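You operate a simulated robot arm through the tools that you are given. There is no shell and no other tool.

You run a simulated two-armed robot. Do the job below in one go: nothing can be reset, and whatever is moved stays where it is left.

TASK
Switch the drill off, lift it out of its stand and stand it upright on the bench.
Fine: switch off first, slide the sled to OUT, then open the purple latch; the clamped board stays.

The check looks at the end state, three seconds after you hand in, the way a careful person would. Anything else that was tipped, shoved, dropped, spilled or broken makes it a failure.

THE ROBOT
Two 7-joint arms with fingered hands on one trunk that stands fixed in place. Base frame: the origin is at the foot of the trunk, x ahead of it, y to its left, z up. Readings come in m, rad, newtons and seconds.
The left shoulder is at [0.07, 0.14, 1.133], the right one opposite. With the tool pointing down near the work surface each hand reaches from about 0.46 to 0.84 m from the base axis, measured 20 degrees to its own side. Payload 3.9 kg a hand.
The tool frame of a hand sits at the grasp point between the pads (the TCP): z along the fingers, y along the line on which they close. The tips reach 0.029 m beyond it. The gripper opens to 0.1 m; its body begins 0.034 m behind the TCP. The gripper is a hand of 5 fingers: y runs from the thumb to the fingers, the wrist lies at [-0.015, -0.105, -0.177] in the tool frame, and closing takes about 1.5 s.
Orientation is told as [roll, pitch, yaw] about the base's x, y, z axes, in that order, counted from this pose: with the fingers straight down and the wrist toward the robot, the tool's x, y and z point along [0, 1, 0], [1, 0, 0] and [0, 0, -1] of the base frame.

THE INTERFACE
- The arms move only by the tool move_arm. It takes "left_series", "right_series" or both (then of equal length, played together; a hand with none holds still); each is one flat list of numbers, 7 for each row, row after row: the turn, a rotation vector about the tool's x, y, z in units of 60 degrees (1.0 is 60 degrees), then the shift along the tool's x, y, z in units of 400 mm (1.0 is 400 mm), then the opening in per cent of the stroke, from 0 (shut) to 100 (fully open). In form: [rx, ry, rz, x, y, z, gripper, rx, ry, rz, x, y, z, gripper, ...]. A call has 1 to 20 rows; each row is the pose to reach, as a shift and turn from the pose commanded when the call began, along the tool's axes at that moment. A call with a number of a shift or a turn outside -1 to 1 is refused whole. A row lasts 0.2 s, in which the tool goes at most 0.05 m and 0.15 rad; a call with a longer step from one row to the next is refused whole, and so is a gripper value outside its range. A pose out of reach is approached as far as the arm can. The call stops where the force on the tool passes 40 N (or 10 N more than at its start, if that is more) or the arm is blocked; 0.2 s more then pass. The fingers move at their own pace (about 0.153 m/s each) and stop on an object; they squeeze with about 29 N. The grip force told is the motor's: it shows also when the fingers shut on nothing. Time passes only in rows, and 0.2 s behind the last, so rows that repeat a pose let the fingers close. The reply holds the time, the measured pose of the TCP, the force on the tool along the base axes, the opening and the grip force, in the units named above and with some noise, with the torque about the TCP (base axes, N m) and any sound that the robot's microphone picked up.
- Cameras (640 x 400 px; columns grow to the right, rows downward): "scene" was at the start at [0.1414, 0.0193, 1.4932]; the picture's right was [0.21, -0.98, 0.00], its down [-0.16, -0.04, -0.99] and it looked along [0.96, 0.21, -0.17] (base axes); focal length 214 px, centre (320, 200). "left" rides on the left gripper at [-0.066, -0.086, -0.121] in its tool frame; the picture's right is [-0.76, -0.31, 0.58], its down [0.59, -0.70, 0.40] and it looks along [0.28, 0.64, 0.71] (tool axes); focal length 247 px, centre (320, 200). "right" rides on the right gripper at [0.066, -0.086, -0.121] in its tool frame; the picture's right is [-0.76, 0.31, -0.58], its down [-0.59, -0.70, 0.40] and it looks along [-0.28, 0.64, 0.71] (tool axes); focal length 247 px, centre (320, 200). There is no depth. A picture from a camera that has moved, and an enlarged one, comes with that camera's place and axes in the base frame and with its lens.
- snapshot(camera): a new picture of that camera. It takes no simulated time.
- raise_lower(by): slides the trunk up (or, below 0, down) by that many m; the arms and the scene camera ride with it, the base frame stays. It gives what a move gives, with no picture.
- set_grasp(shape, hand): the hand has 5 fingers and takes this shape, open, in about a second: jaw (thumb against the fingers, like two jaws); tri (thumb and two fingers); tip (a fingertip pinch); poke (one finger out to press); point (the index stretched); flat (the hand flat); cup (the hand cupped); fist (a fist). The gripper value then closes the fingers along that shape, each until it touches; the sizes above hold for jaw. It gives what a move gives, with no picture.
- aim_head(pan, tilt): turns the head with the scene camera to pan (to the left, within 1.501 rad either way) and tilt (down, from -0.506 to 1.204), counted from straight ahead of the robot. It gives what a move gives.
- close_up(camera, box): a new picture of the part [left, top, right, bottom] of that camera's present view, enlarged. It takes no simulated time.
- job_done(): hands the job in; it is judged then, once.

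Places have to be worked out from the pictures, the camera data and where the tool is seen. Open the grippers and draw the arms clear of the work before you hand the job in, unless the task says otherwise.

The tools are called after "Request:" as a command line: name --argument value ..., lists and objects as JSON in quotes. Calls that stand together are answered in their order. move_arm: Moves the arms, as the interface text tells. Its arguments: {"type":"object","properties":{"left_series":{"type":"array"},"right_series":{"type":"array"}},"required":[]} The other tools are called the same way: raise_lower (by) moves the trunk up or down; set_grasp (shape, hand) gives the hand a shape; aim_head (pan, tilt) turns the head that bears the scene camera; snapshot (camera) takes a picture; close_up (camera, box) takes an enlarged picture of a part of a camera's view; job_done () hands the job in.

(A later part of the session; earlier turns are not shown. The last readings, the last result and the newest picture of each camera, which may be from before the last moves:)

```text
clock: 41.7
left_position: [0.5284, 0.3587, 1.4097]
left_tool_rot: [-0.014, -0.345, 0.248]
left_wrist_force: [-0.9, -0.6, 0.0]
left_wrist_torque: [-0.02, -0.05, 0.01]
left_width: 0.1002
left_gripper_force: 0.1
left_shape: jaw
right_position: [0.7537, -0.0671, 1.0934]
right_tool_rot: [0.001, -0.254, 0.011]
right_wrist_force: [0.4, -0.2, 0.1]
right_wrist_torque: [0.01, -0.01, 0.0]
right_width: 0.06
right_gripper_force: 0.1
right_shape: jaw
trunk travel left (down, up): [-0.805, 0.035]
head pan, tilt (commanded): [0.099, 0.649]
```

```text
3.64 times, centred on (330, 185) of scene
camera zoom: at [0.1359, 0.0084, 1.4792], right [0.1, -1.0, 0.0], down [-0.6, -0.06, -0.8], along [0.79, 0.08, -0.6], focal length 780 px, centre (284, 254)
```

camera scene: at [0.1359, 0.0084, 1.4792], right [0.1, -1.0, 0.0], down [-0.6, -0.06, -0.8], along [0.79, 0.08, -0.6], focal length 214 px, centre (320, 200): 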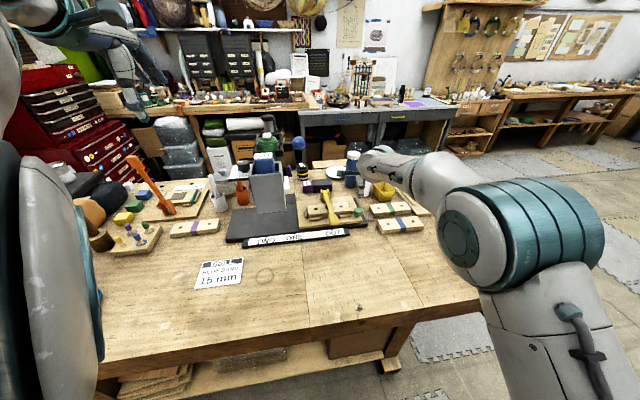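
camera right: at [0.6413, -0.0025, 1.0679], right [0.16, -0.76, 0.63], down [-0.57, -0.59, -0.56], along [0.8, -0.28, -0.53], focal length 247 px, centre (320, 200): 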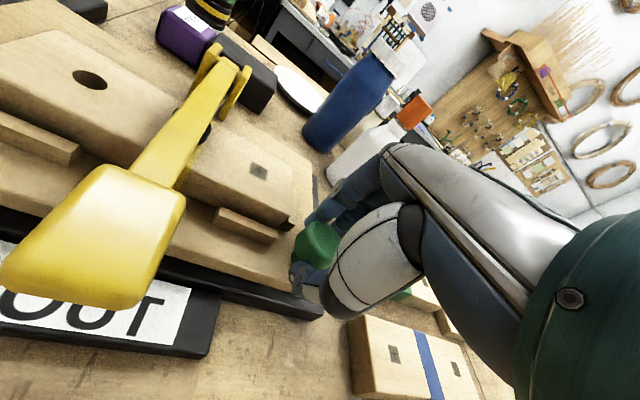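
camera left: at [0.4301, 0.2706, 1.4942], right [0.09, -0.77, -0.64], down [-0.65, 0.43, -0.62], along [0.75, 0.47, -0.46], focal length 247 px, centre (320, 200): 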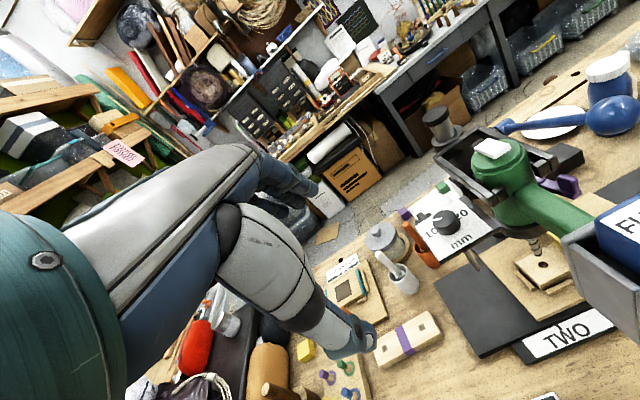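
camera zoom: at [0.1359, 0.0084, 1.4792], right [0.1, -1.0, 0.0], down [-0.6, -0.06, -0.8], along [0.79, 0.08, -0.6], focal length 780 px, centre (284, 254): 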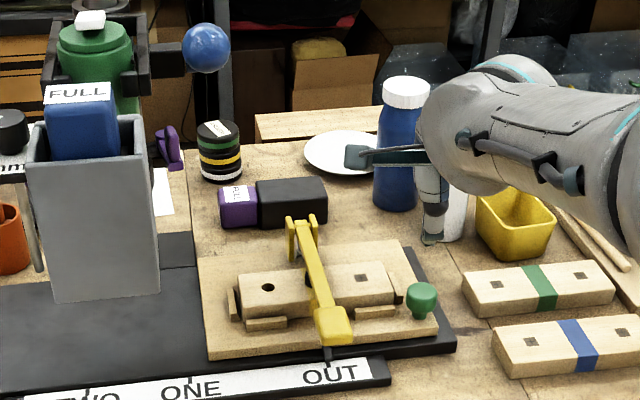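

The sled rests at OUT with the board still clamped. Now I'll swing the right hand round for a close view of the purple latch.

Request:
move_arm --right_series '[-0.026, 0.048, -0.121, 0.021, -0.015, -0.003, 60, -0.053, 0.096, -0.242, 0.043, -0.03, -0.006, 60, -0.079, 0.144, -0.363, 0.064, -0.045, -0.008, 60, -0.106, 0.192, -0.485, 0.086, -0.06, -0.011, 60, -0.132, 0.24, -0.606, 0.107, -0.075, -0.014, 60, -0.158, 0.288, -0.727, 0.129, -0.091, -0.017, 60, -0.185, 0.336, -0.848, 0.15, -0.106, -0.02, 60, -0.2112, 0.3837, -0.9691, 0.1717, -0.1207, -0.0225, 60]'

Request:
snapshot --camera "right"

Request:
close_up --camera "right" --box '[250, 50, 390, 170]'

```text
clock: 43.5
left_position: [0.53, 0.3591, 1.4105]
left_tool_rot: [-0.014, -0.345, 0.247]
left_wrist_force: [-0.1, 0.0, -1.0]
left_wrist_torque: [0.0, 0.02, -0.03]
left_width: 0.0998
left_gripper_force: 0.1
left_shape: jaw
right_position: [0.7042, 0.0026, 1.0891]
right_tool_rot: [0.002, -0.502, 1.1]
right_wrist_force: [0.0, -0.9, 0.6]
right_wrist_torque: [-0.01, 0.04, 0.01]
right_width: 0.06
right_gripper_force: 0.2
right_shape: jaw
trunk travel left (down, up): [-0.805, 0.035]
head pan, tilt (commanded): [0.099, 0.649]
```

```text
taken
camera right: at [0.587, -0.0857, 1.1536], right [0.67, -0.35, 0.65], down [0.33, -0.64, -0.69], along [0.66, 0.68, -0.32], focal length 247 px, centre (320, 200)
```

right: 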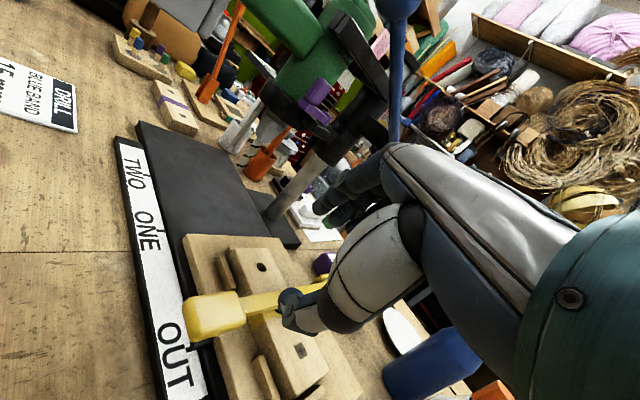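

```text
3.33 times, centred on (320, 110) of right
camera zoom: at [0.587, -0.0857, 1.1536], right [0.67, -0.35, 0.65], down [0.33, -0.64, -0.69], along [0.66, 0.68, -0.32], focal length 823 px, centre (320, 500)
```

zoom: 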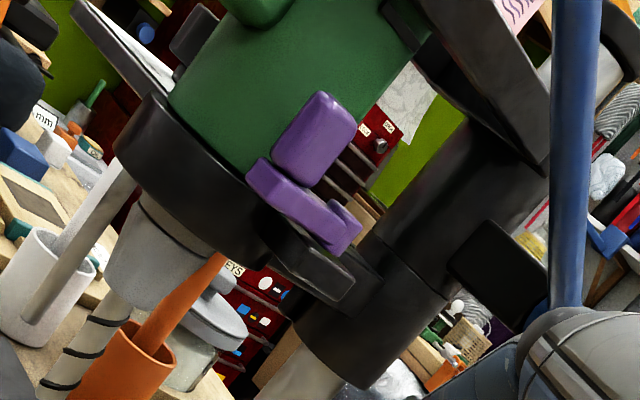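

The latch is a purple lever lying along the collar, pivoted on a vertical boss at its far end, with an upright tab at the near end; it should swing outward to the right. I'll shape the right hand to poke and turn it sideways so that the fingers point left under the blue ball.

Request:
set_grasp --hand "right" --shape "poke"

Request:
move_arm --right_series '[-0.047, 0.065, 0.089, 0.015, 0.0045, -0.018, 100, -0.093, 0.13, 0.177, 0.031, 0.009, -0.036, 100, -0.14, 0.195, 0.266, 0.046, 0.0136, -0.055, 100, -0.186, 0.26, 0.355, 0.061, 0.018, -0.073, 100, -0.233, 0.325, 0.444, 0.076, 0.0227, -0.091, 100, -0.279, 0.39, 0.532, 0.092, 0.027, -0.109, 100, -0.3256, 0.4548, 0.6212, 0.107, 0.0318, -0.1275, 100]'

```text
clock: 44.4
left_position: [0.5294, 0.3586, 1.4105]
left_tool_rot: [-0.015, -0.343, 0.248]
left_wrist_force: [-0.2, -0.3, -0.9]
left_wrist_torque: [0.01, -0.02, -0.01]
left_width: 0.0998
left_gripper_force: 0.1
left_shape: jaw
right_position: [0.704, 0.0021, 1.0889]
right_tool_rot: [0.002, -0.502, 1.098]
right_wrist_force: [-0.1, 0.2, -0.2]
right_wrist_torque: [0.01, -0.03, 0.02]
right_width: 0.0001
right_gripper_force: 0.0
right_shape: poke
trunk travel left (down, up): [-0.805, 0.035]
head pan, tilt (commanded): [0.099, 0.649]
```

```text
clock: 46.0
left_position: [0.5296, 0.3584, 1.4112]
left_tool_rot: [-0.013, -0.346, 0.249]
left_wrist_force: [-0.4, -0.3, -0.5]
left_wrist_torque: [0.03, -0.02, 0.01]
left_width: 0.0998
left_gripper_force: 0.0
left_shape: jaw
right_position: [0.6597, 0.009, 1.1406]
right_tool_rot: [0.93, -0.518, 0.258]
right_wrist_force: [0.1, -0.1, -0.3]
right_wrist_torque: [0.0, -0.03, 0.0]
right_width: 0.0002
right_gripper_force: 0.0
right_shape: poke
trunk travel left (down, up): [-0.805, 0.035]
head pan, tilt (commanded): [0.099, 0.649]
```

Half of the turn is done, at (0.660, 0.009, 1.141). I'll complete it, stopping with the fingertips a few centimetres right of the latch.

Request:
move_arm --right_series '[-0.047, 0.065, 0.089, 0.011, 0.0085, 0.0145, 100, -0.093, 0.13, 0.177, 0.022, 0.017, 0.029, 100, -0.14, 0.195, 0.266, 0.033, 0.0254, 0.043, 100, -0.186, 0.26, 0.355, 0.044, 0.034, 0.058, 100, -0.233, 0.325, 0.444, 0.056, 0.042, 0.072, 100, -0.279, 0.39, 0.532, 0.067, 0.051, 0.087, 100, -0.3256, 0.4548, 0.6212, 0.0778, 0.0593, 0.1013, 100]'

Request:
snapshot --camera "right"

Request:
close_up --camera "scene" --box '[220, 110, 380, 230]'

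```text
clock: 47.6
left_position: [0.5303, 0.3606, 1.4094]
left_tool_rot: [-0.014, -0.344, 0.249]
left_wrist_force: [-0.6, 0.3, 0.4]
left_wrist_torque: [-0.02, -0.01, 0.0]
left_width: 0.1
left_gripper_force: 0.2
left_shape: jaw
right_position: [0.6674, 0.0643, 1.1523]
right_tool_rot: [1.572, 0.003, -0.276]
right_wrist_force: [0.7, -0.5, 0.0]
right_wrist_torque: [0.0, 0.0, 0.0]
right_width: 0.0
right_gripper_force: 0.0
right_shape: poke
trunk travel left (down, up): [-0.805, 0.035]
head pan, tilt (commanded): [0.099, 0.649]
```

```text
taken
camera right: at [0.5528, -0.0278, 1.2176], right [0.14, -0.64, -0.76], down [-0.57, 0.58, -0.59], along [0.81, 0.51, -0.28], focal length 247 px, centre (320, 200)
```

right: 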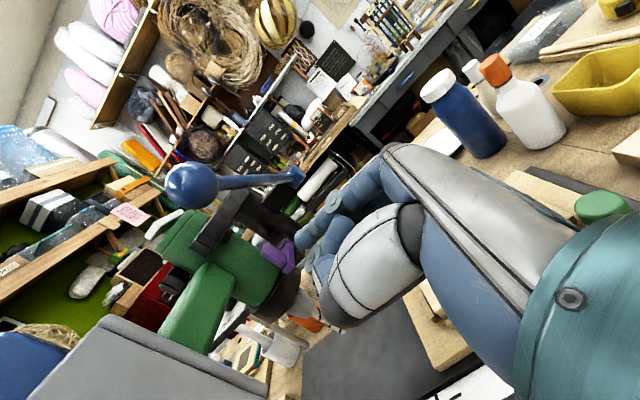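

```text
3.33 times, centred on (300, 170) of scene
camera zoom: at [0.1369, 0.009, 1.4791], right [0.1, -1.0, 0.0], down [-0.6, -0.06, -0.8], along [0.79, 0.08, -0.6], focal length 715 px, centre (387, 300)
```

zoom: 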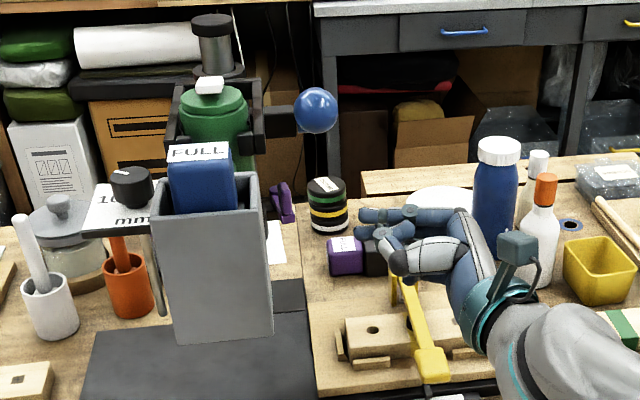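

The hand points left with index above, nicely under the ball. Zooming on the fingertip and the latch tab.

Request:
close_up --camera "right" --box '[210, 170, 370, 330]'

Request:
close_up --camera "scene" --box '[275, 145, 345, 190]'

```text
2.50 times, centred on (290, 250) of right
camera zoom: at [0.5528, -0.0278, 1.2176], right [0.14, -0.64, -0.76], down [-0.57, 0.58, -0.59], along [0.81, 0.51, -0.28], focal length 617 px, centre (395, 75)
```

zoom: 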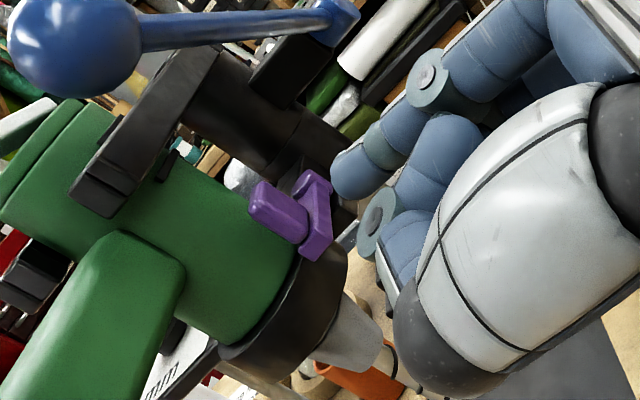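

```text
8.89 times, centred on (310, 168) of scene
camera zoom: at [0.1369, 0.009, 1.4791], right [0.1, -1.0, 0.0], down [-0.6, -0.06, -0.8], along [0.79, 0.08, -0.6], focal length 1906 px, centre (409, 489)
```

zoom: 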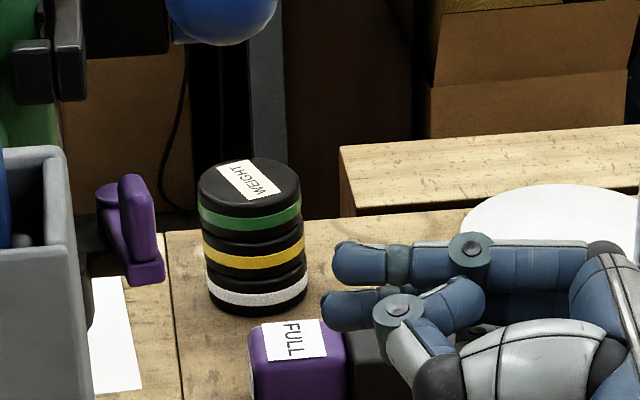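

Index and middle tips straddle the tab's height (z 1.146–1.165) and the planned line passes about 1 cm in front of the latch's near end. I'll slide the fingers in 9 cm along their own direction.

Request:
move_arm --right_series '[0, 0, 0, 0, 0, 0.056, 100, 0, 0, 0, 0, 0, 0.1125, 100, 0, 0, 0, 0, 0, 0.169, 100, 0, 0, 0, 0, 0, 0.21, 100]'

Request:
close_up --camera "right" --box '[210, 170, 370, 330]'

Request:
close_up --camera "scene" --box '[265, 140, 345, 190]'

```text
clock: 48.6
left_position: [0.5293, 0.36, 1.4092]
left_tool_rot: [-0.014, -0.346, 0.25]
left_wrist_force: [-0.3, 0.6, 0.2]
left_wrist_torque: [-0.04, 0.0, -0.04]
left_width: 0.0999
left_gripper_force: 0.0
left_shape: jaw
right_position: [0.69, 0.1459, 1.1506]
right_tool_rot: [1.57, 0.0, -0.276]
right_wrist_force: [-0.1, 0.3, -0.1]
right_wrist_torque: [0.01, 0.01, 0.01]
right_width: 0.0
right_gripper_force: 0.1
right_shape: poke
trunk travel left (down, up): [-0.805, 0.035]
head pan, tilt (commanded): [0.099, 0.649]
```

```text
2.50 times, centred on (290, 250) of right
camera zoom: at [0.5756, 0.0541, 1.2178], right [0.14, -0.64, -0.76], down [-0.57, 0.57, -0.59], along [0.81, 0.51, -0.28], focal length 617 px, centre (395, 75)
```

zoom: 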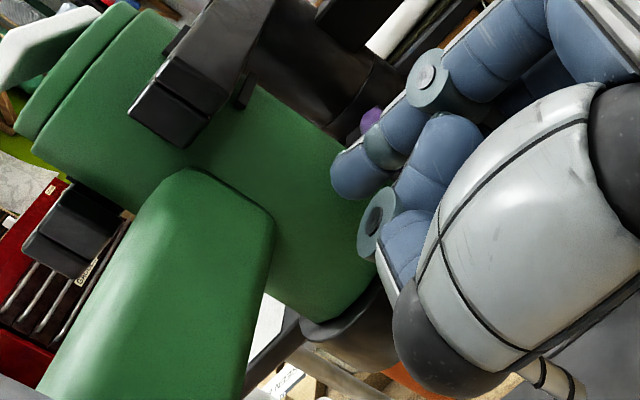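

```text
8.00 times, centred on (305, 165) of scene
camera zoom: at [0.137, 0.0096, 1.4791], right [0.1, -0.99, 0.0], down [-0.6, -0.06, -0.8], along [0.79, 0.08, -0.6], focal length 1716 px, centre (440, 480)
```

zoom: 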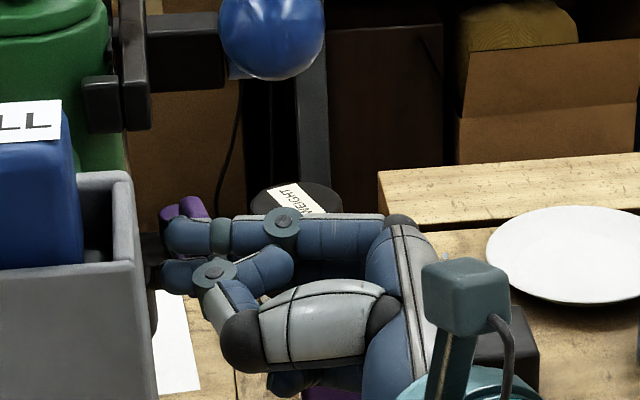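

The fingers lie in front of the latch but overlap its inner side by only a few millimetres. I'll insert 14 mm more, which still leaves clearance to the drill body.

Request:
move_arm --right_series '[0, 0, 0, 0, 0, 0.0175, 100, 0, 0, 0, 0, 0, 0.035, 100]'

Request:
close_up --camera "right" --box '[230, 170, 370, 290]'

Request:
close_up --camera "scene" --box '[265, 140, 345, 190]'

```text
clock: 49.2
left_position: [0.5271, 0.3569, 1.4106]
left_tool_rot: [-0.014, -0.345, 0.249]
left_wrist_force: [-0.5, 0.4, 0.4]
left_wrist_torque: [0.02, -0.02, 0.0]
left_width: 0.0999
left_gripper_force: 0.2
left_shape: jaw
right_position: [0.6911, 0.1577, 1.1525]
right_tool_rot: [1.572, 0.002, -0.274]
right_wrist_force: [-2.4, -1.9, -1.0]
right_wrist_torque: [-0.05, 0.04, -0.03]
right_width: 0.0
right_gripper_force: 0.0
right_shape: poke
trunk travel left (down, up): [-0.805, 0.035]
head pan, tilt (commanded): [0.099, 0.649]
```

```text
3.33 times, centred on (300, 230) of right
camera zoom: at [0.5779, 0.0656, 1.2179], right [0.14, -0.64, -0.76], down [-0.57, 0.58, -0.59], along [0.81, 0.51, -0.28], focal length 823 px, centre (387, 100)
```

zoom: 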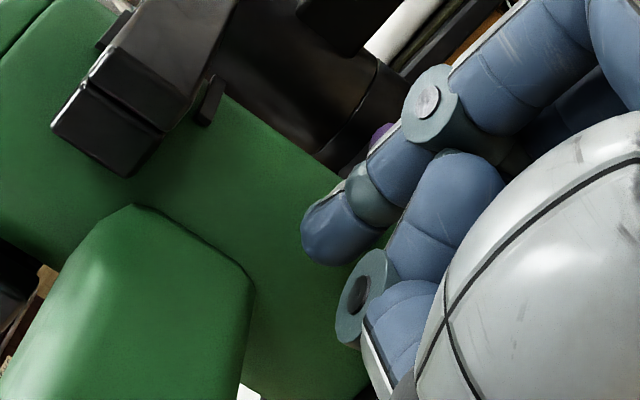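

```text
8.00 times, centred on (305, 165) of scene
camera zoom: at [0.1354, 0.0075, 1.4792], right [0.1, -1.0, 0.0], down [-0.6, -0.06, -0.8], along [0.79, 0.08, -0.6], focal length 1716 px, centre (440, 480)
```

zoom: 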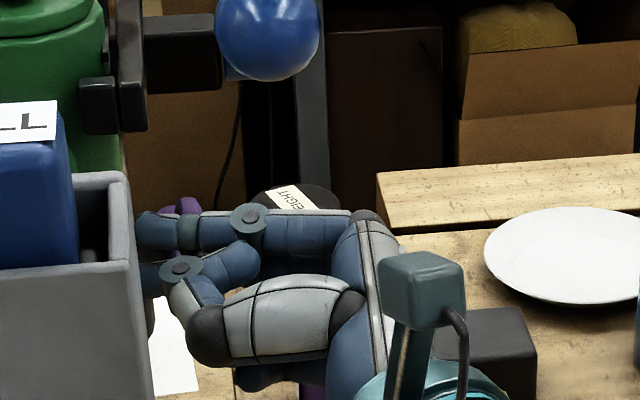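

A light touch (about 3 N) suggests the tip just reaches the drill body, so the fingers are well behind the tab. I'll back off a few millimetres and push the latch outward by 3 cm.

Request:
move_arm --right_series '[0, 0, 0, 0, 0.0125, -0.008, 100, 0, 0, 0, 0, 0.025, -0.01, 100, 0, 0, 0, 0, 0.0375, -0.0125, 100, 0, 0, 0, 0, 0.05, -0.0125, 100, 0, 0, 0, 0, 0.0625, -0.0125, 100, 0, 0, 0, 0, 0.075, -0.0125, 100]'

Request:
close_up --camera "right" --box '[230, 170, 370, 290]'

Request:
close_up --camera "scene" --box '[255, 130, 345, 190]'

```text
clock: 50.6
left_position: [0.5216, 0.3511, 1.4153]
left_tool_rot: [-0.008, -0.35, 0.246]
left_wrist_force: [-1.0, -0.3, -0.2]
left_wrist_torque: [0.02, 0.01, 0.0]
left_width: 0.1
left_gripper_force: 0.1
left_shape: jaw
right_position: [0.7163, 0.1386, 1.158]
right_tool_rot: [1.579, -0.002, -0.279]
right_wrist_force: [-21.0, -19.3, 4.7]
right_wrist_torque: [0.02, -0.01, 0.05]
right_width: 0.0
right_gripper_force: 0.1
right_shape: poke
trunk travel left (down, up): [-0.805, 0.035]
head pan, tilt (commanded): [0.099, 0.649]
```

```text
3.33 times, centred on (300, 230) of right
camera zoom: at [0.601, 0.0467, 1.2221], right [0.14, -0.63, -0.76], down [-0.56, 0.58, -0.59], along [0.81, 0.51, -0.28], focal length 823 px, centre (387, 100)
```

zoom: 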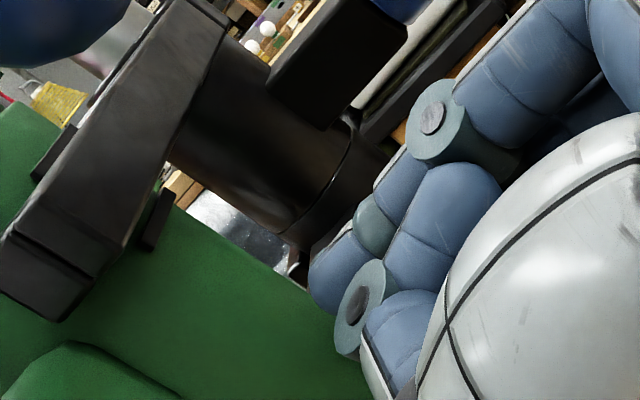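

```text
6.67 times, centred on (300, 160) of scene
camera zoom: at [0.1292, 0.0014, 1.48], right [0.1, -1.0, 0.0], down [-0.6, -0.06, -0.8], along [0.8, 0.08, -0.6], focal length 1430 px, centre (453, 467)
```

zoom: 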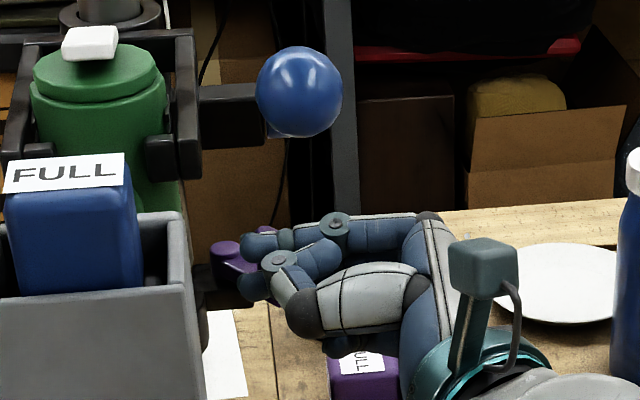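

The force has risen to about 28 N, so I'll stop and look closely at how latch and fingers sit before going on.

Request:
close_up --camera "scene" --box '[275, 150, 325, 185]'

Request:
close_up --camera "right" --box '[280, 190, 350, 260]'

Request:
snapshot --camera "left"

Request:
close_up --camera "left" --box '[480, 120, 640, 260]'

```text
11.43 times, centred on (300, 168) of scene
camera zoom: at [0.1292, 0.0014, 1.48], right [0.1, -1.0, 0.0], down [-0.6, -0.06, -0.8], along [0.8, 0.08, -0.6], focal length 2451 px, centre (549, 571)
```

zoom: 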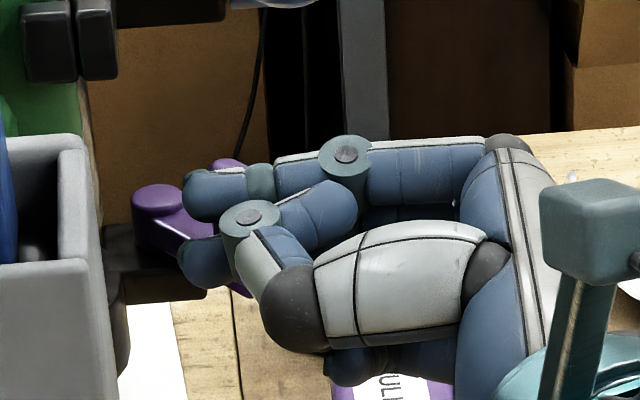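

```text
5.71 times, centred on (315, 225) of right
camera zoom: at [0.601, 0.0467, 1.2221], right [0.14, -0.63, -0.76], down [-0.56, 0.58, -0.59], along [0.81, 0.51, -0.28], focal length 1411 px, centre (349, 57)
```

zoom: 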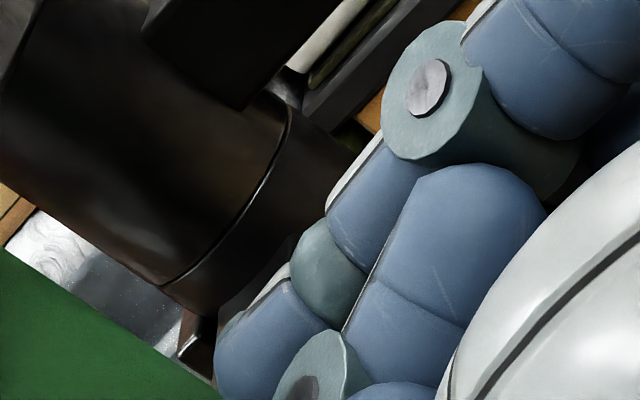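

```text
taken
camera left: at [0.4199, 0.2597, 1.4996], right [0.1, -0.76, -0.64], down [-0.65, 0.44, -0.62], along [0.76, 0.48, -0.45], focal length 247 px, centre (320, 200)
```

left: 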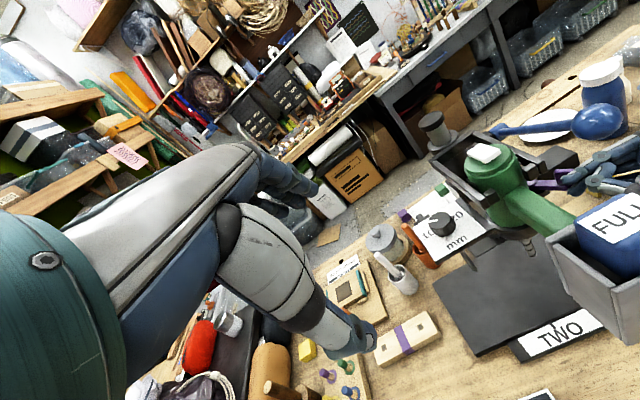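

```text
2.86 times, centred on (560, 190) of left
camera zoom: at [0.4199, 0.2597, 1.4996], right [0.1, -0.76, -0.64], down [-0.65, 0.44, -0.62], along [0.76, 0.48, -0.45], focal length 706 px, centre (-366, 229)
```

zoom: 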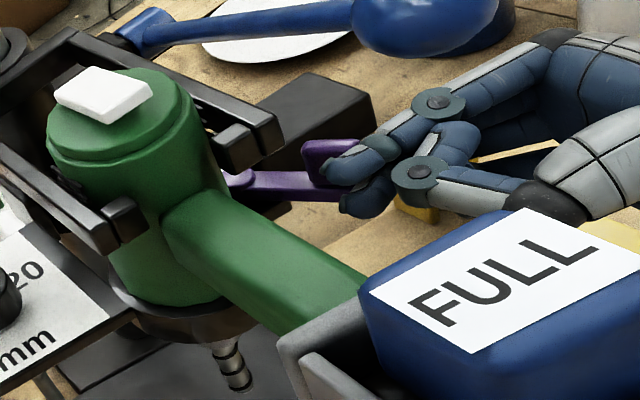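

The left view shows the latch has already swung part of the way out; my fingertip is now jammed near its pivot boss. I'll back the fingers out about 2 cm along their length to gain leverage and free them.

Request:
move_arm --right_series '[0, 0, 0, 0, -0.01, -0.02, 100, 0, 0, 0, 0, -0.01, -0.045, 100, 0, 0, 0, 0, -0.01, -0.05, 100]'

Request:
close_up --camera "left" --box '[480, 120, 640, 260]'

Request:
close_up --camera "scene" --box '[275, 150, 325, 185]'

```text
clock: 51.4
left_position: [0.5299, 0.3583, 1.4108]
left_tool_rot: [-0.012, -0.346, 0.249]
left_wrist_force: [0.0, -1.0, -0.5]
left_wrist_torque: [0.01, -0.01, 0.01]
left_width: 0.1002
left_gripper_force: 0.1
left_shape: jaw
right_position: [0.7097, 0.1261, 1.1522]
right_tool_rot: [1.572, 0.003, -0.276]
right_wrist_force: [-1.0, -0.9, 0.3]
right_wrist_torque: [-0.05, 0.02, -0.02]
right_width: 0.0
right_gripper_force: 0.1
right_shape: poke
trunk travel left (down, up): [-0.805, 0.035]
head pan, tilt (commanded): [0.099, 0.649]
```

```text
2.86 times, centred on (560, 190) of left
camera zoom: at [0.4266, 0.2665, 1.4961], right [0.09, -0.76, -0.64], down [-0.65, 0.44, -0.62], along [0.75, 0.47, -0.46], focal length 706 px, centre (-366, 229)
```

zoom: 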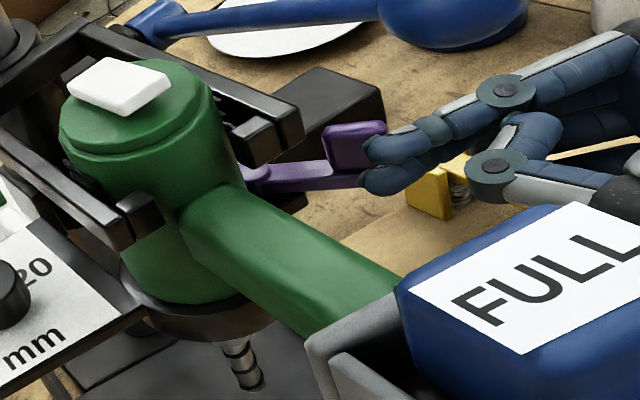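

```text
11.43 times, centred on (300, 168) of scene
camera zoom: at [0.1361, 0.0079, 1.4791], right [0.1, -0.99, 0.0], down [-0.6, -0.06, -0.8], along [0.79, 0.08, -0.6], focal length 2451 px, centre (549, 571)
```

zoom: 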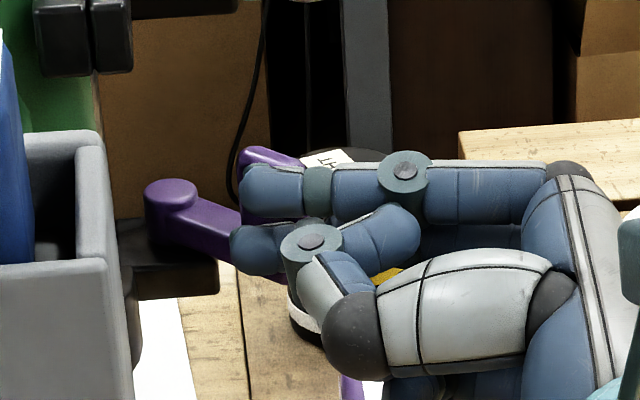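

Now the fingertips rest on the robot side of the tab near its free end, with good leverage, and the latch stands about 20° open. I'll sweep the tips along an arc around the pivot to open it further.

Request:
move_arm --right_series '[0, 0, 0, 0, 0.0124, -0.004, 100, 0, 0, 0, 0, 0.0248, -0.0082, 100, 0, 0, 0, 0, 0.0383, -0.0135, 100, 0, 0, 0, 0, 0.0518, -0.0188, 100, 0, 0, 0, 0, 0.066, -0.0203, 100, 0, 0, 0, 0, 0.0805, -0.0218, 100]'

Request:
close_up --camera "left" --box '[480, 120, 640, 260]'

Request:
close_up --camera "scene" --box '[275, 150, 325, 185]'

```text
clock: 52.8
left_position: [0.5299, 0.3583, 1.4093]
left_tool_rot: [-0.015, -0.345, 0.247]
left_wrist_force: [0.4, -0.8, 0.8]
left_wrist_torque: [-0.01, 0.02, 0.03]
left_width: 0.0997
left_gripper_force: 0.0
left_shape: jaw
right_position: [0.7407, 0.1099, 1.1533]
right_tool_rot: [1.571, 0.004, -0.275]
right_wrist_force: [-2.5, 0.1, -0.3]
right_wrist_torque: [0.02, 0.05, 0.03]
right_width: 0.0
right_gripper_force: 0.0
right_shape: poke
trunk travel left (down, up): [-0.805, 0.035]
head pan, tilt (commanded): [0.099, 0.649]
```

```text
2.86 times, centred on (560, 190) of left
camera zoom: at [0.4271, 0.2669, 1.4959], right [0.09, -0.76, -0.64], down [-0.65, 0.44, -0.62], along [0.75, 0.47, -0.46], focal length 706 px, centre (-366, 229)
```

zoom: 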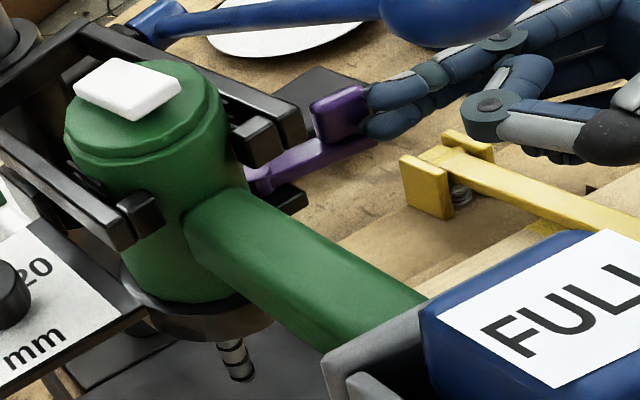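

```text
11.43 times, centred on (300, 168) of scene
camera zoom: at [0.1365, 0.0083, 1.4791], right [0.1, -1.0, 0.0], down [-0.6, -0.06, -0.8], along [0.79, 0.08, -0.6], focal length 2451 px, centre (549, 571)
```

zoom: 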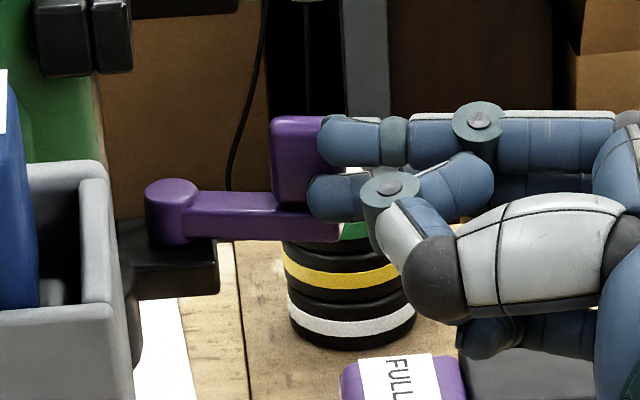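

The latch swung freely and now points out to the right at about 70°. I'll push it a little further so it is fully open.

Request:
move_arm --right_series '[0, 0, 0, 0, 0.0143, 0.0025, 100, 0, 0, 0, 0, 0.0285, 0.005, 100, 0, 0, 0, 0, 0.0416, 0.01, 100, 0, 0, 0, 0, 0.0548, 0.016, 100]'

Request:
close_up --camera "left" --box '[480, 120, 640, 260]'

Request:
close_up --camera "scene" --box '[275, 150, 325, 185]'

```text
clock: 53.8
left_position: [0.5218, 0.3564, 1.4127]
left_tool_rot: [-0.012, -0.351, 0.248]
left_wrist_force: [-0.6, 0.5, 0.1]
left_wrist_torque: [0.01, 0.01, -0.01]
left_width: 0.0997
left_gripper_force: 0.0
left_shape: jaw
right_position: [0.7553, 0.1093, 1.154]
right_tool_rot: [1.568, -0.004, -0.27]
right_wrist_force: [-32.0, -10.2, -7.0]
right_wrist_torque: [-0.18, 0.22, 0.56]
right_width: 0.0001
right_gripper_force: 0.1
right_shape: poke
trunk travel left (down, up): [-0.805, 0.035]
head pan, tilt (commanded): [0.099, 0.649]
```

```text
2.86 times, centred on (560, 190) of left
camera zoom: at [0.4194, 0.2644, 1.4987], right [0.1, -0.76, -0.64], down [-0.65, 0.44, -0.62], along [0.76, 0.47, -0.45], focal length 706 px, centre (-366, 229)
```

zoom: 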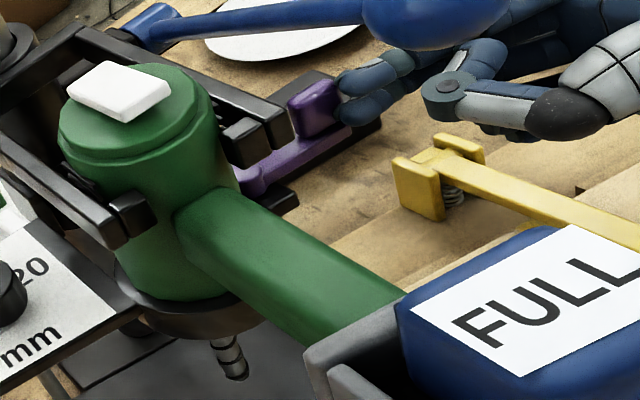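

```text
11.43 times, centred on (300, 168) of scene
camera zoom: at [0.1289, 0.0059, 1.4797], right [0.1, -1.0, 0.0], down [-0.6, -0.06, -0.8], along [0.8, 0.08, -0.6], focal length 2451 px, centre (549, 571)
```

zoom: 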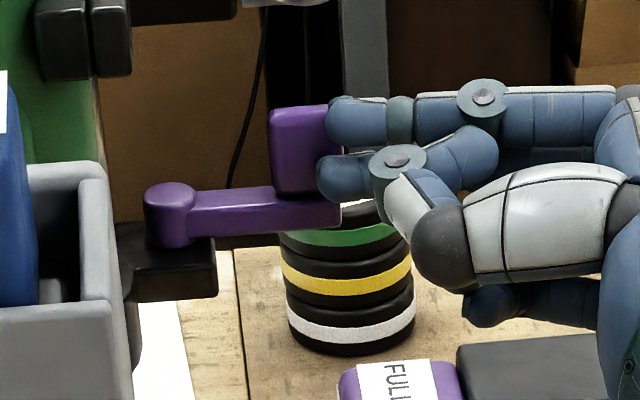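

The force jumped to 34 N, so the latch has met its open stop. I'll back the hand off toward the robot and withdraw it to the right.

Request:
move_arm --right_series '[0, 0, 0, 0, -0.04, 0, 100, 0, 0, 0, 0, -0.09, -0.02, 100, 0, 0, 0, 0, -0.14, -0.1, 100, 0, 0, 0, 0, -0.16, -0.2, 100, 0, 0, 0, 0, -0.18, -0.3, 100]'

Request:
close_up --camera "right" --box '[150, 150, 350, 330]'

Request:
close_up --camera "scene" --box '[255, 120, 335, 190]'

Request:
close_up --camera "left" --box '[440, 120, 640, 280]'

```text
clock: 55.0
left_position: [0.5283, 0.3575, 1.4112]
left_tool_rot: [-0.012, -0.346, 0.247]
left_wrist_force: [-0.5, 0.0, -0.5]
left_wrist_torque: [-0.02, 0.01, -0.01]
left_width: 0.0997
left_gripper_force: 0.0
left_shape: jaw
right_position: [0.6604, 0.0114, 1.1535]
right_tool_rot: [1.572, -0.001, -0.276]
right_wrist_force: [-0.6, -0.2, -0.1]
right_wrist_torque: [-0.02, 0.02, -0.02]
right_width: 0.0001
right_gripper_force: 0.0
right_shape: poke
trunk travel left (down, up): [-0.805, 0.035]
head pan, tilt (commanded): [0.099, 0.649]
```

```text
2.22 times, centred on (250, 240) of right
camera zoom: at [0.5454, -0.0801, 1.2181], right [0.14, -0.64, -0.76], down [-0.57, 0.58, -0.59], along [0.81, 0.51, -0.28], focal length 549 px, centre (476, 111)
```

zoom: 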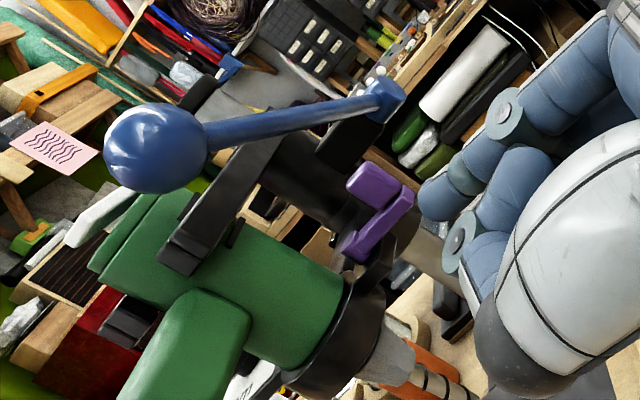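

```text
5.71 times, centred on (295, 155) of scene
camera zoom: at [0.1351, 0.0065, 1.4793], right [0.1, -1.0, 0.0], down [-0.6, -0.06, -0.8], along [0.79, 0.08, -0.6], focal length 1226 px, centre (463, 457)
```

zoom: 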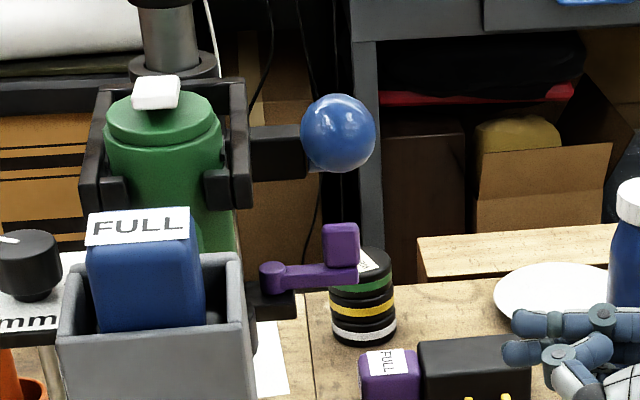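

```text
2.50 times, centred on (540, 200) of left
camera zoom: at [0.4256, 0.2651, 1.4969], right [0.09, -0.76, -0.64], down [-0.65, 0.44, -0.62], along [0.75, 0.47, -0.46], focal length 617 px, centre (-230, 200)
```

zoom: 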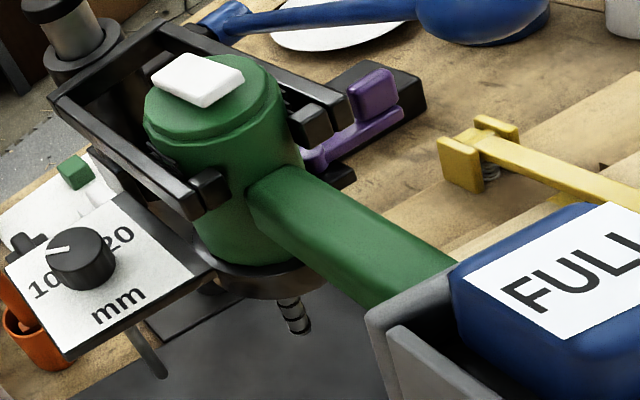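

The latch stays open. I'll move the right hand clear to the right, and begin turning the left hand to point right beside the drill's handle.

Request:
move_arm --right_series '[0, 0, 0, 0.01, -0.006, -0.09, 100, 0, 0, 0, 0.02, -0.012, -0.18, 100, 0, 0, 0, 0.03, -0.018, -0.27, 100, 0, 0, 0, 0.04, -0.024, -0.36, 100, 0, 0, 0, 0.05, -0.029, -0.45, 100]'

Request:
set_grasp --hand "right" --shape "jaw"

Request:
snapshot --camera "right"

Request:
snapshot --camera "scene"

```text
clock: 56.2
left_position: [0.528, 0.3586, 1.4107]
left_tool_rot: [-0.011, -0.345, 0.249]
left_wrist_force: [-0.7, -0.2, -0.5]
left_wrist_torque: [0.03, 0.05, 0.01]
left_width: 0.1
left_gripper_force: 0.0
left_shape: jaw
right_position: [0.6005, -0.1579, 1.1723]
right_tool_rot: [1.57, 0.0, -0.274]
right_wrist_force: [-0.1, -0.3, 0.9]
right_wrist_torque: [0.0, 0.02, -0.04]
right_width: 0.0003
right_gripper_force: 0.0
right_shape: poke
trunk travel left (down, up): [-0.805, 0.035]
head pan, tilt (commanded): [0.099, 0.649]
```

```text
clock: 57.1
left_position: [0.5305, 0.3583, 1.4095]
left_tool_rot: [-0.015, -0.344, 0.249]
left_wrist_force: [0.5, -0.2, -0.7]
left_wrist_torque: [0.0, -0.03, 0.0]
left_width: 0.0999
left_gripper_force: 0.0
left_shape: jaw
right_position: [0.6012, -0.1553, 1.1712]
right_tool_rot: [1.572, 0.001, -0.275]
right_wrist_force: [0.4, 0.6, 0.2]
right_wrist_torque: [-0.02, -0.03, 0.01]
right_width: 0.1002
right_gripper_force: 0.1
right_shape: jaw
trunk travel left (down, up): [-0.805, 0.035]
head pan, tilt (commanded): [0.099, 0.649]
```

```text
taken
camera right: at [0.4867, -0.2473, 1.2373], right [0.14, -0.64, -0.76], down [-0.57, 0.58, -0.59], along [0.81, 0.51, -0.28], focal length 247 px, centre (320, 200)
```

right: 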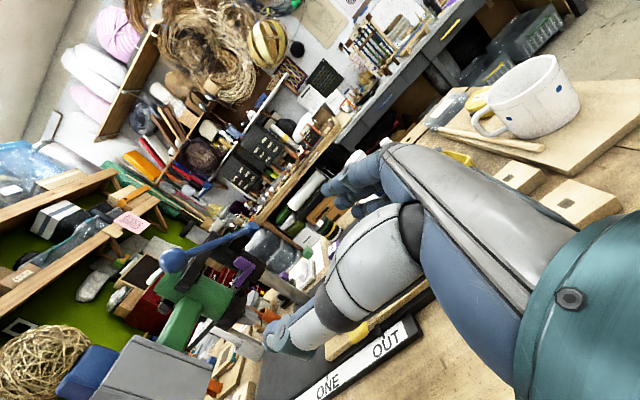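

```text
taken
camera scene: at [0.1368, 0.0085, 1.4791], right [0.1, -1.0, 0.0], down [-0.6, -0.06, -0.8], along [0.79, 0.08, -0.6], focal length 214 px, centre (320, 200)
```

scene: 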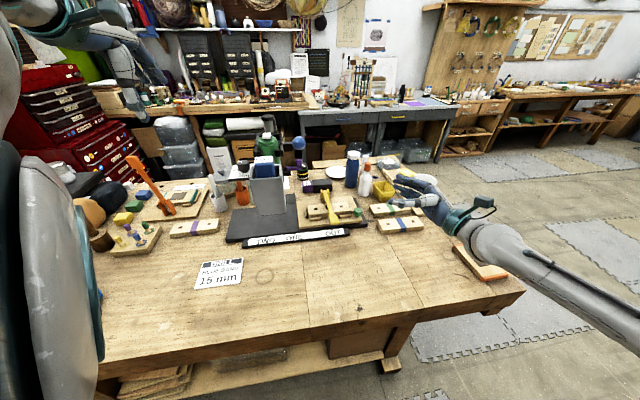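

Right hand is clear at (0.60, -0.16, 1.17). I'll start turning the left hand toward a sideways, fingers-right attitude, half the turn first.

Request:
move_arm --left_series '[0.0085, -0.12, -0.034, -0.013, -0.001, 0.006, 100, 0.017, -0.241, -0.069, -0.026, -0.002, 0.013, 100, 0.0254, -0.361, -0.103, -0.038, -0.003, 0.019, 100, 0.034, -0.481, -0.137, -0.051, -0.004, 0.025, 100, 0.042, -0.601, -0.172, -0.064, -0.005, 0.032, 100, 0.0508, -0.7216, -0.2061, -0.0768, -0.0055, 0.038, 100]'

```text
clock: 58.5
left_position: [0.5415, 0.3245, 1.3972]
left_tool_rot: [-0.811, -0.218, 0.423]
left_wrist_force: [0.3, 0.0, 0.4]
left_wrist_torque: [-0.02, 0.02, -0.02]
left_width: 0.1
left_gripper_force: 0.0
left_shape: jaw
right_position: [0.6021, -0.1553, 1.1722]
right_tool_rot: [1.57, 0.003, -0.276]
right_wrist_force: [0.1, 0.2, 0.0]
right_wrist_torque: [-0.01, -0.01, 0.01]
right_width: 0.0997
right_gripper_force: 0.0
right_shape: jaw
trunk travel left (down, up): [-0.805, 0.035]
head pan, tilt (commanded): [0.099, 0.649]
```

That followed well. Second half of the turn.

Request:
move_arm --left_series '[0.0085, -0.12, -0.034, 0.003, -0.004, 0.018, 100, 0.017, -0.241, -0.069, 0.007, -0.0085, 0.036, 100, 0.0254, -0.361, -0.103, 0.01, -0.013, 0.054, 100, 0.034, -0.481, -0.137, 0.013, -0.017, 0.072, 100, 0.042, -0.601, -0.172, 0.017, -0.021, 0.09, 100, 0.0508, -0.7216, -0.2061, 0.02, -0.0255, 0.108, 100]'

Request:
snapshot --camera "left"

```text
clock: 59.9
left_position: [0.5474, 0.3017, 1.3607]
left_tool_rot: [-1.572, -0.002, 0.452]
left_wrist_force: [-0.1, -0.4, -1.0]
left_wrist_torque: [-0.01, -0.02, -0.04]
left_width: 0.0999
left_gripper_force: 0.0
left_shape: jaw
right_position: [0.6013, -0.156, 1.1714]
right_tool_rot: [1.571, 0.002, -0.275]
right_wrist_force: [-0.2, -0.1, 0.5]
right_wrist_torque: [-0.02, 0.01, 0.03]
right_width: 0.0997
right_gripper_force: 0.1
right_shape: jaw
trunk travel left (down, up): [-0.805, 0.035]
head pan, tilt (commanded): [0.099, 0.649]
```

```text
taken
camera left: at [0.4181, 0.3726, 1.4258], right [-0.03, -0.65, 0.76], down [-0.46, -0.67, -0.59], along [0.89, -0.36, -0.28], focal length 247 px, centre (320, 200)
```

left: 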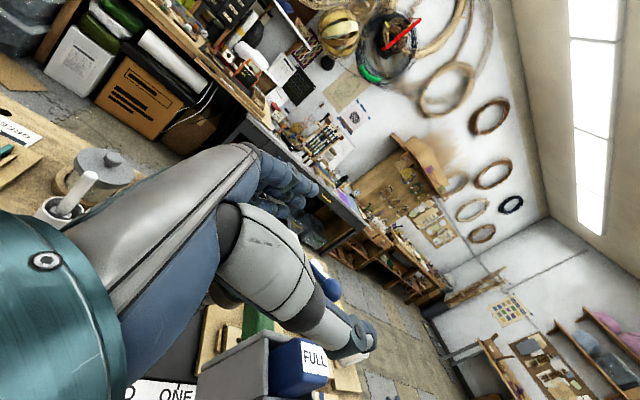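

The handshake attitude is reached at (0.547, 0.302, 1.361). Now I'll roll the hand about its finger axis so that the thumb comes on top, half of it first, while lowering a little.

Request:
move_arm --left_series '[0, 0, -0.125, 0.017, 0, 0, 100, 0, 0, -0.25, 0.033, 0, 0, 100, 0, 0, -0.375, 0.05, 0, 0, 100, 0, 0, -0.5, 0.067, 0, 0, 100, 0, 0, -0.625, 0.083, 0, 0, 100, 0, 0, -0.75, 0.1, 0, 0, 100]'

```text
clock: 61.3
left_position: [0.5484, 0.3029, 1.3212]
left_tool_rot: [-1.571, 0.785, 0.452]
left_wrist_force: [-0.5, -0.6, 0.0]
left_wrist_torque: [0.0, -0.03, 0.04]
left_width: 0.1
left_gripper_force: 0.0
left_shape: jaw
right_position: [0.6003, -0.1566, 1.1724]
right_tool_rot: [1.571, 0.002, -0.276]
right_wrist_force: [-0.5, 0.8, -0.2]
right_wrist_torque: [-0.02, 0.01, 0.01]
right_width: 0.1002
right_gripper_force: 0.2
right_shape: jaw
trunk travel left (down, up): [-0.805, 0.035]
head pan, tilt (commanded): [0.099, 0.649]
```

Good so far. Second half of the roll, lowering 4 cm more.

Request:
move_arm --left_series '[0, 0, -0.125, 0.012, 0.012, 0, 100, 0, 0, -0.25, 0.024, 0.024, 0, 100, 0, 0, -0.375, 0.035, 0.035, 0, 100, 0, 0, -0.5, 0.047, 0.047, 0, 100, 0, 0, -0.625, 0.059, 0.059, 0, 100, 0, 0, -0.75, 0.0707, 0.0707, 0, 100]'

Request:
snapshot --camera "left"

Request:
aim_head --pan 0.35 --tilt 0.5

Request:
snapshot --camera "scene"

```text
clock: 62.7
left_position: [0.5496, 0.3017, 1.2808]
left_tool_rot: [-1.939, 1.57, 0.083]
left_wrist_force: [-0.1, 0.6, -0.3]
left_wrist_torque: [-0.02, -0.01, -0.01]
left_width: 0.0999
left_gripper_force: 0.0
left_shape: jaw
right_position: [0.6005, -0.1555, 1.1724]
right_tool_rot: [1.569, 0.002, -0.276]
right_wrist_force: [0.6, 0.3, -0.3]
right_wrist_torque: [0.01, 0.02, 0.01]
right_width: 0.0998
right_gripper_force: 0.1
right_shape: jaw
trunk travel left (down, up): [-0.805, 0.035]
head pan, tilt (commanded): [0.099, 0.649]
```

```text
taken
camera left: at [0.5557, 0.4389, 1.3673], right [0.93, -0.19, 0.31], down [-0.36, -0.62, 0.7], along [0.06, -0.77, -0.64], focal length 247 px, centre (320, 200)
```

left: 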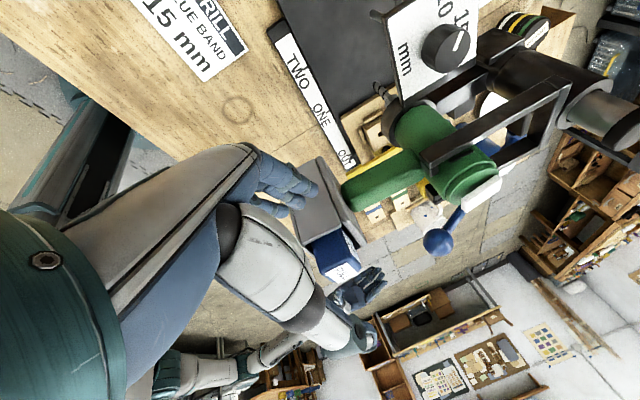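

```text
clock: 63.5
left_position: [0.5489, 0.3012, 1.2823]
left_tool_rot: [-1.695, 1.568, 0.329]
left_wrist_force: [0.7, 0.2, -0.3]
left_wrist_torque: [0.0, 0.0, 0.03]
left_width: 0.1
left_gripper_force: 0.0
left_shape: jaw
right_position: [0.6005, -0.1574, 1.1729]
right_tool_rot: [1.57, 0.001, -0.275]
right_wrist_force: [0.0, 0.1, 0.3]
right_wrist_torque: [-0.01, 0.01, 0.02]
right_width: 0.0999
right_gripper_force: 0.0
right_shape: jaw
trunk travel left (down, up): [-0.805, 0.035]
head pan, tilt (commanded): [0.351, 0.499]
```

```text
taken
camera scene: at [0.1358, 0.0307, 1.4925], right [0.34, -0.94, 0.0], down [-0.45, -0.16, -0.88], along [0.82, 0.3, -0.48], focal length 214 px, centre (320, 200)
```

scene: 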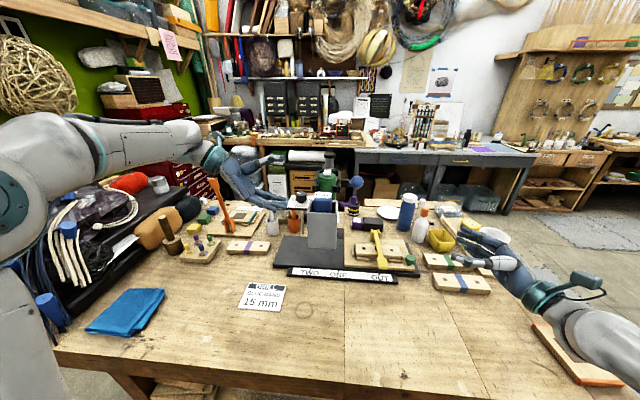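

The left hand now points right with the thumb on top, at (0.549, 0.301, 1.282). I'll enlarge its view to check the fingers' spread against the gap between foot and body.

Request:
close_up --camera "left" --box '[220, 120, 500, 360]'

Request:
close_up --camera "scene" --box '[190, 120, 390, 270]'

Request:
snapshot --camera "right"

```text
1.67 times, centred on (360, 240) of left
camera zoom: at [0.5548, 0.4376, 1.3682], right [0.93, -0.19, 0.31], down [-0.36, -0.62, 0.7], along [0.06, -0.76, -0.64], focal length 412 px, centre (253, 133)
```

zoom: 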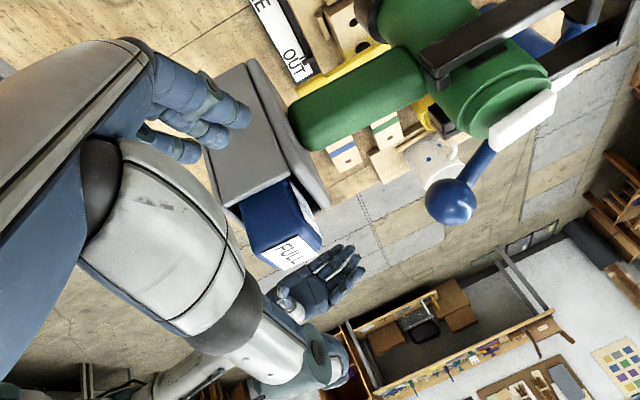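

```text
2.67 times, centred on (290, 195) of scene
camera zoom: at [0.1358, 0.0307, 1.4925], right [0.34, -0.94, 0.0], down [-0.45, -0.16, -0.88], along [0.82, 0.3, -0.48], focal length 572 px, centre (400, 213)
```

zoom: 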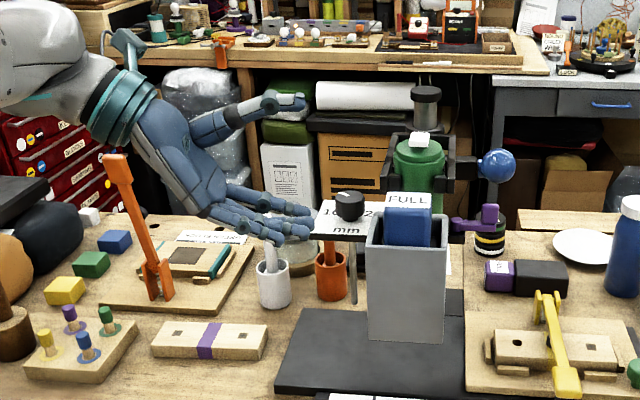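

```text
taken
camera right: at [0.4865, -0.2478, 1.2373], right [0.14, -0.64, -0.76], down [-0.57, 0.58, -0.59], along [0.81, 0.51, -0.28], focal length 247 px, centre (320, 200)
```

right: 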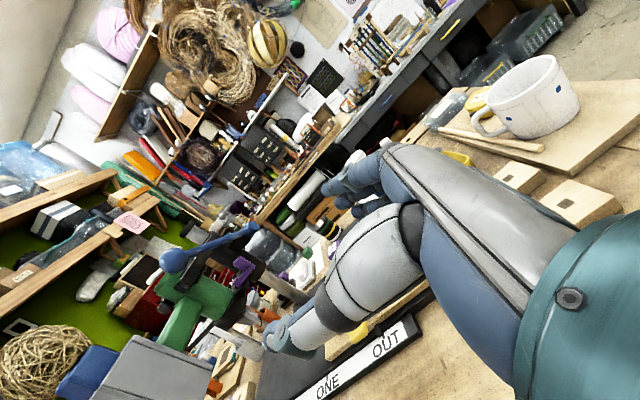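

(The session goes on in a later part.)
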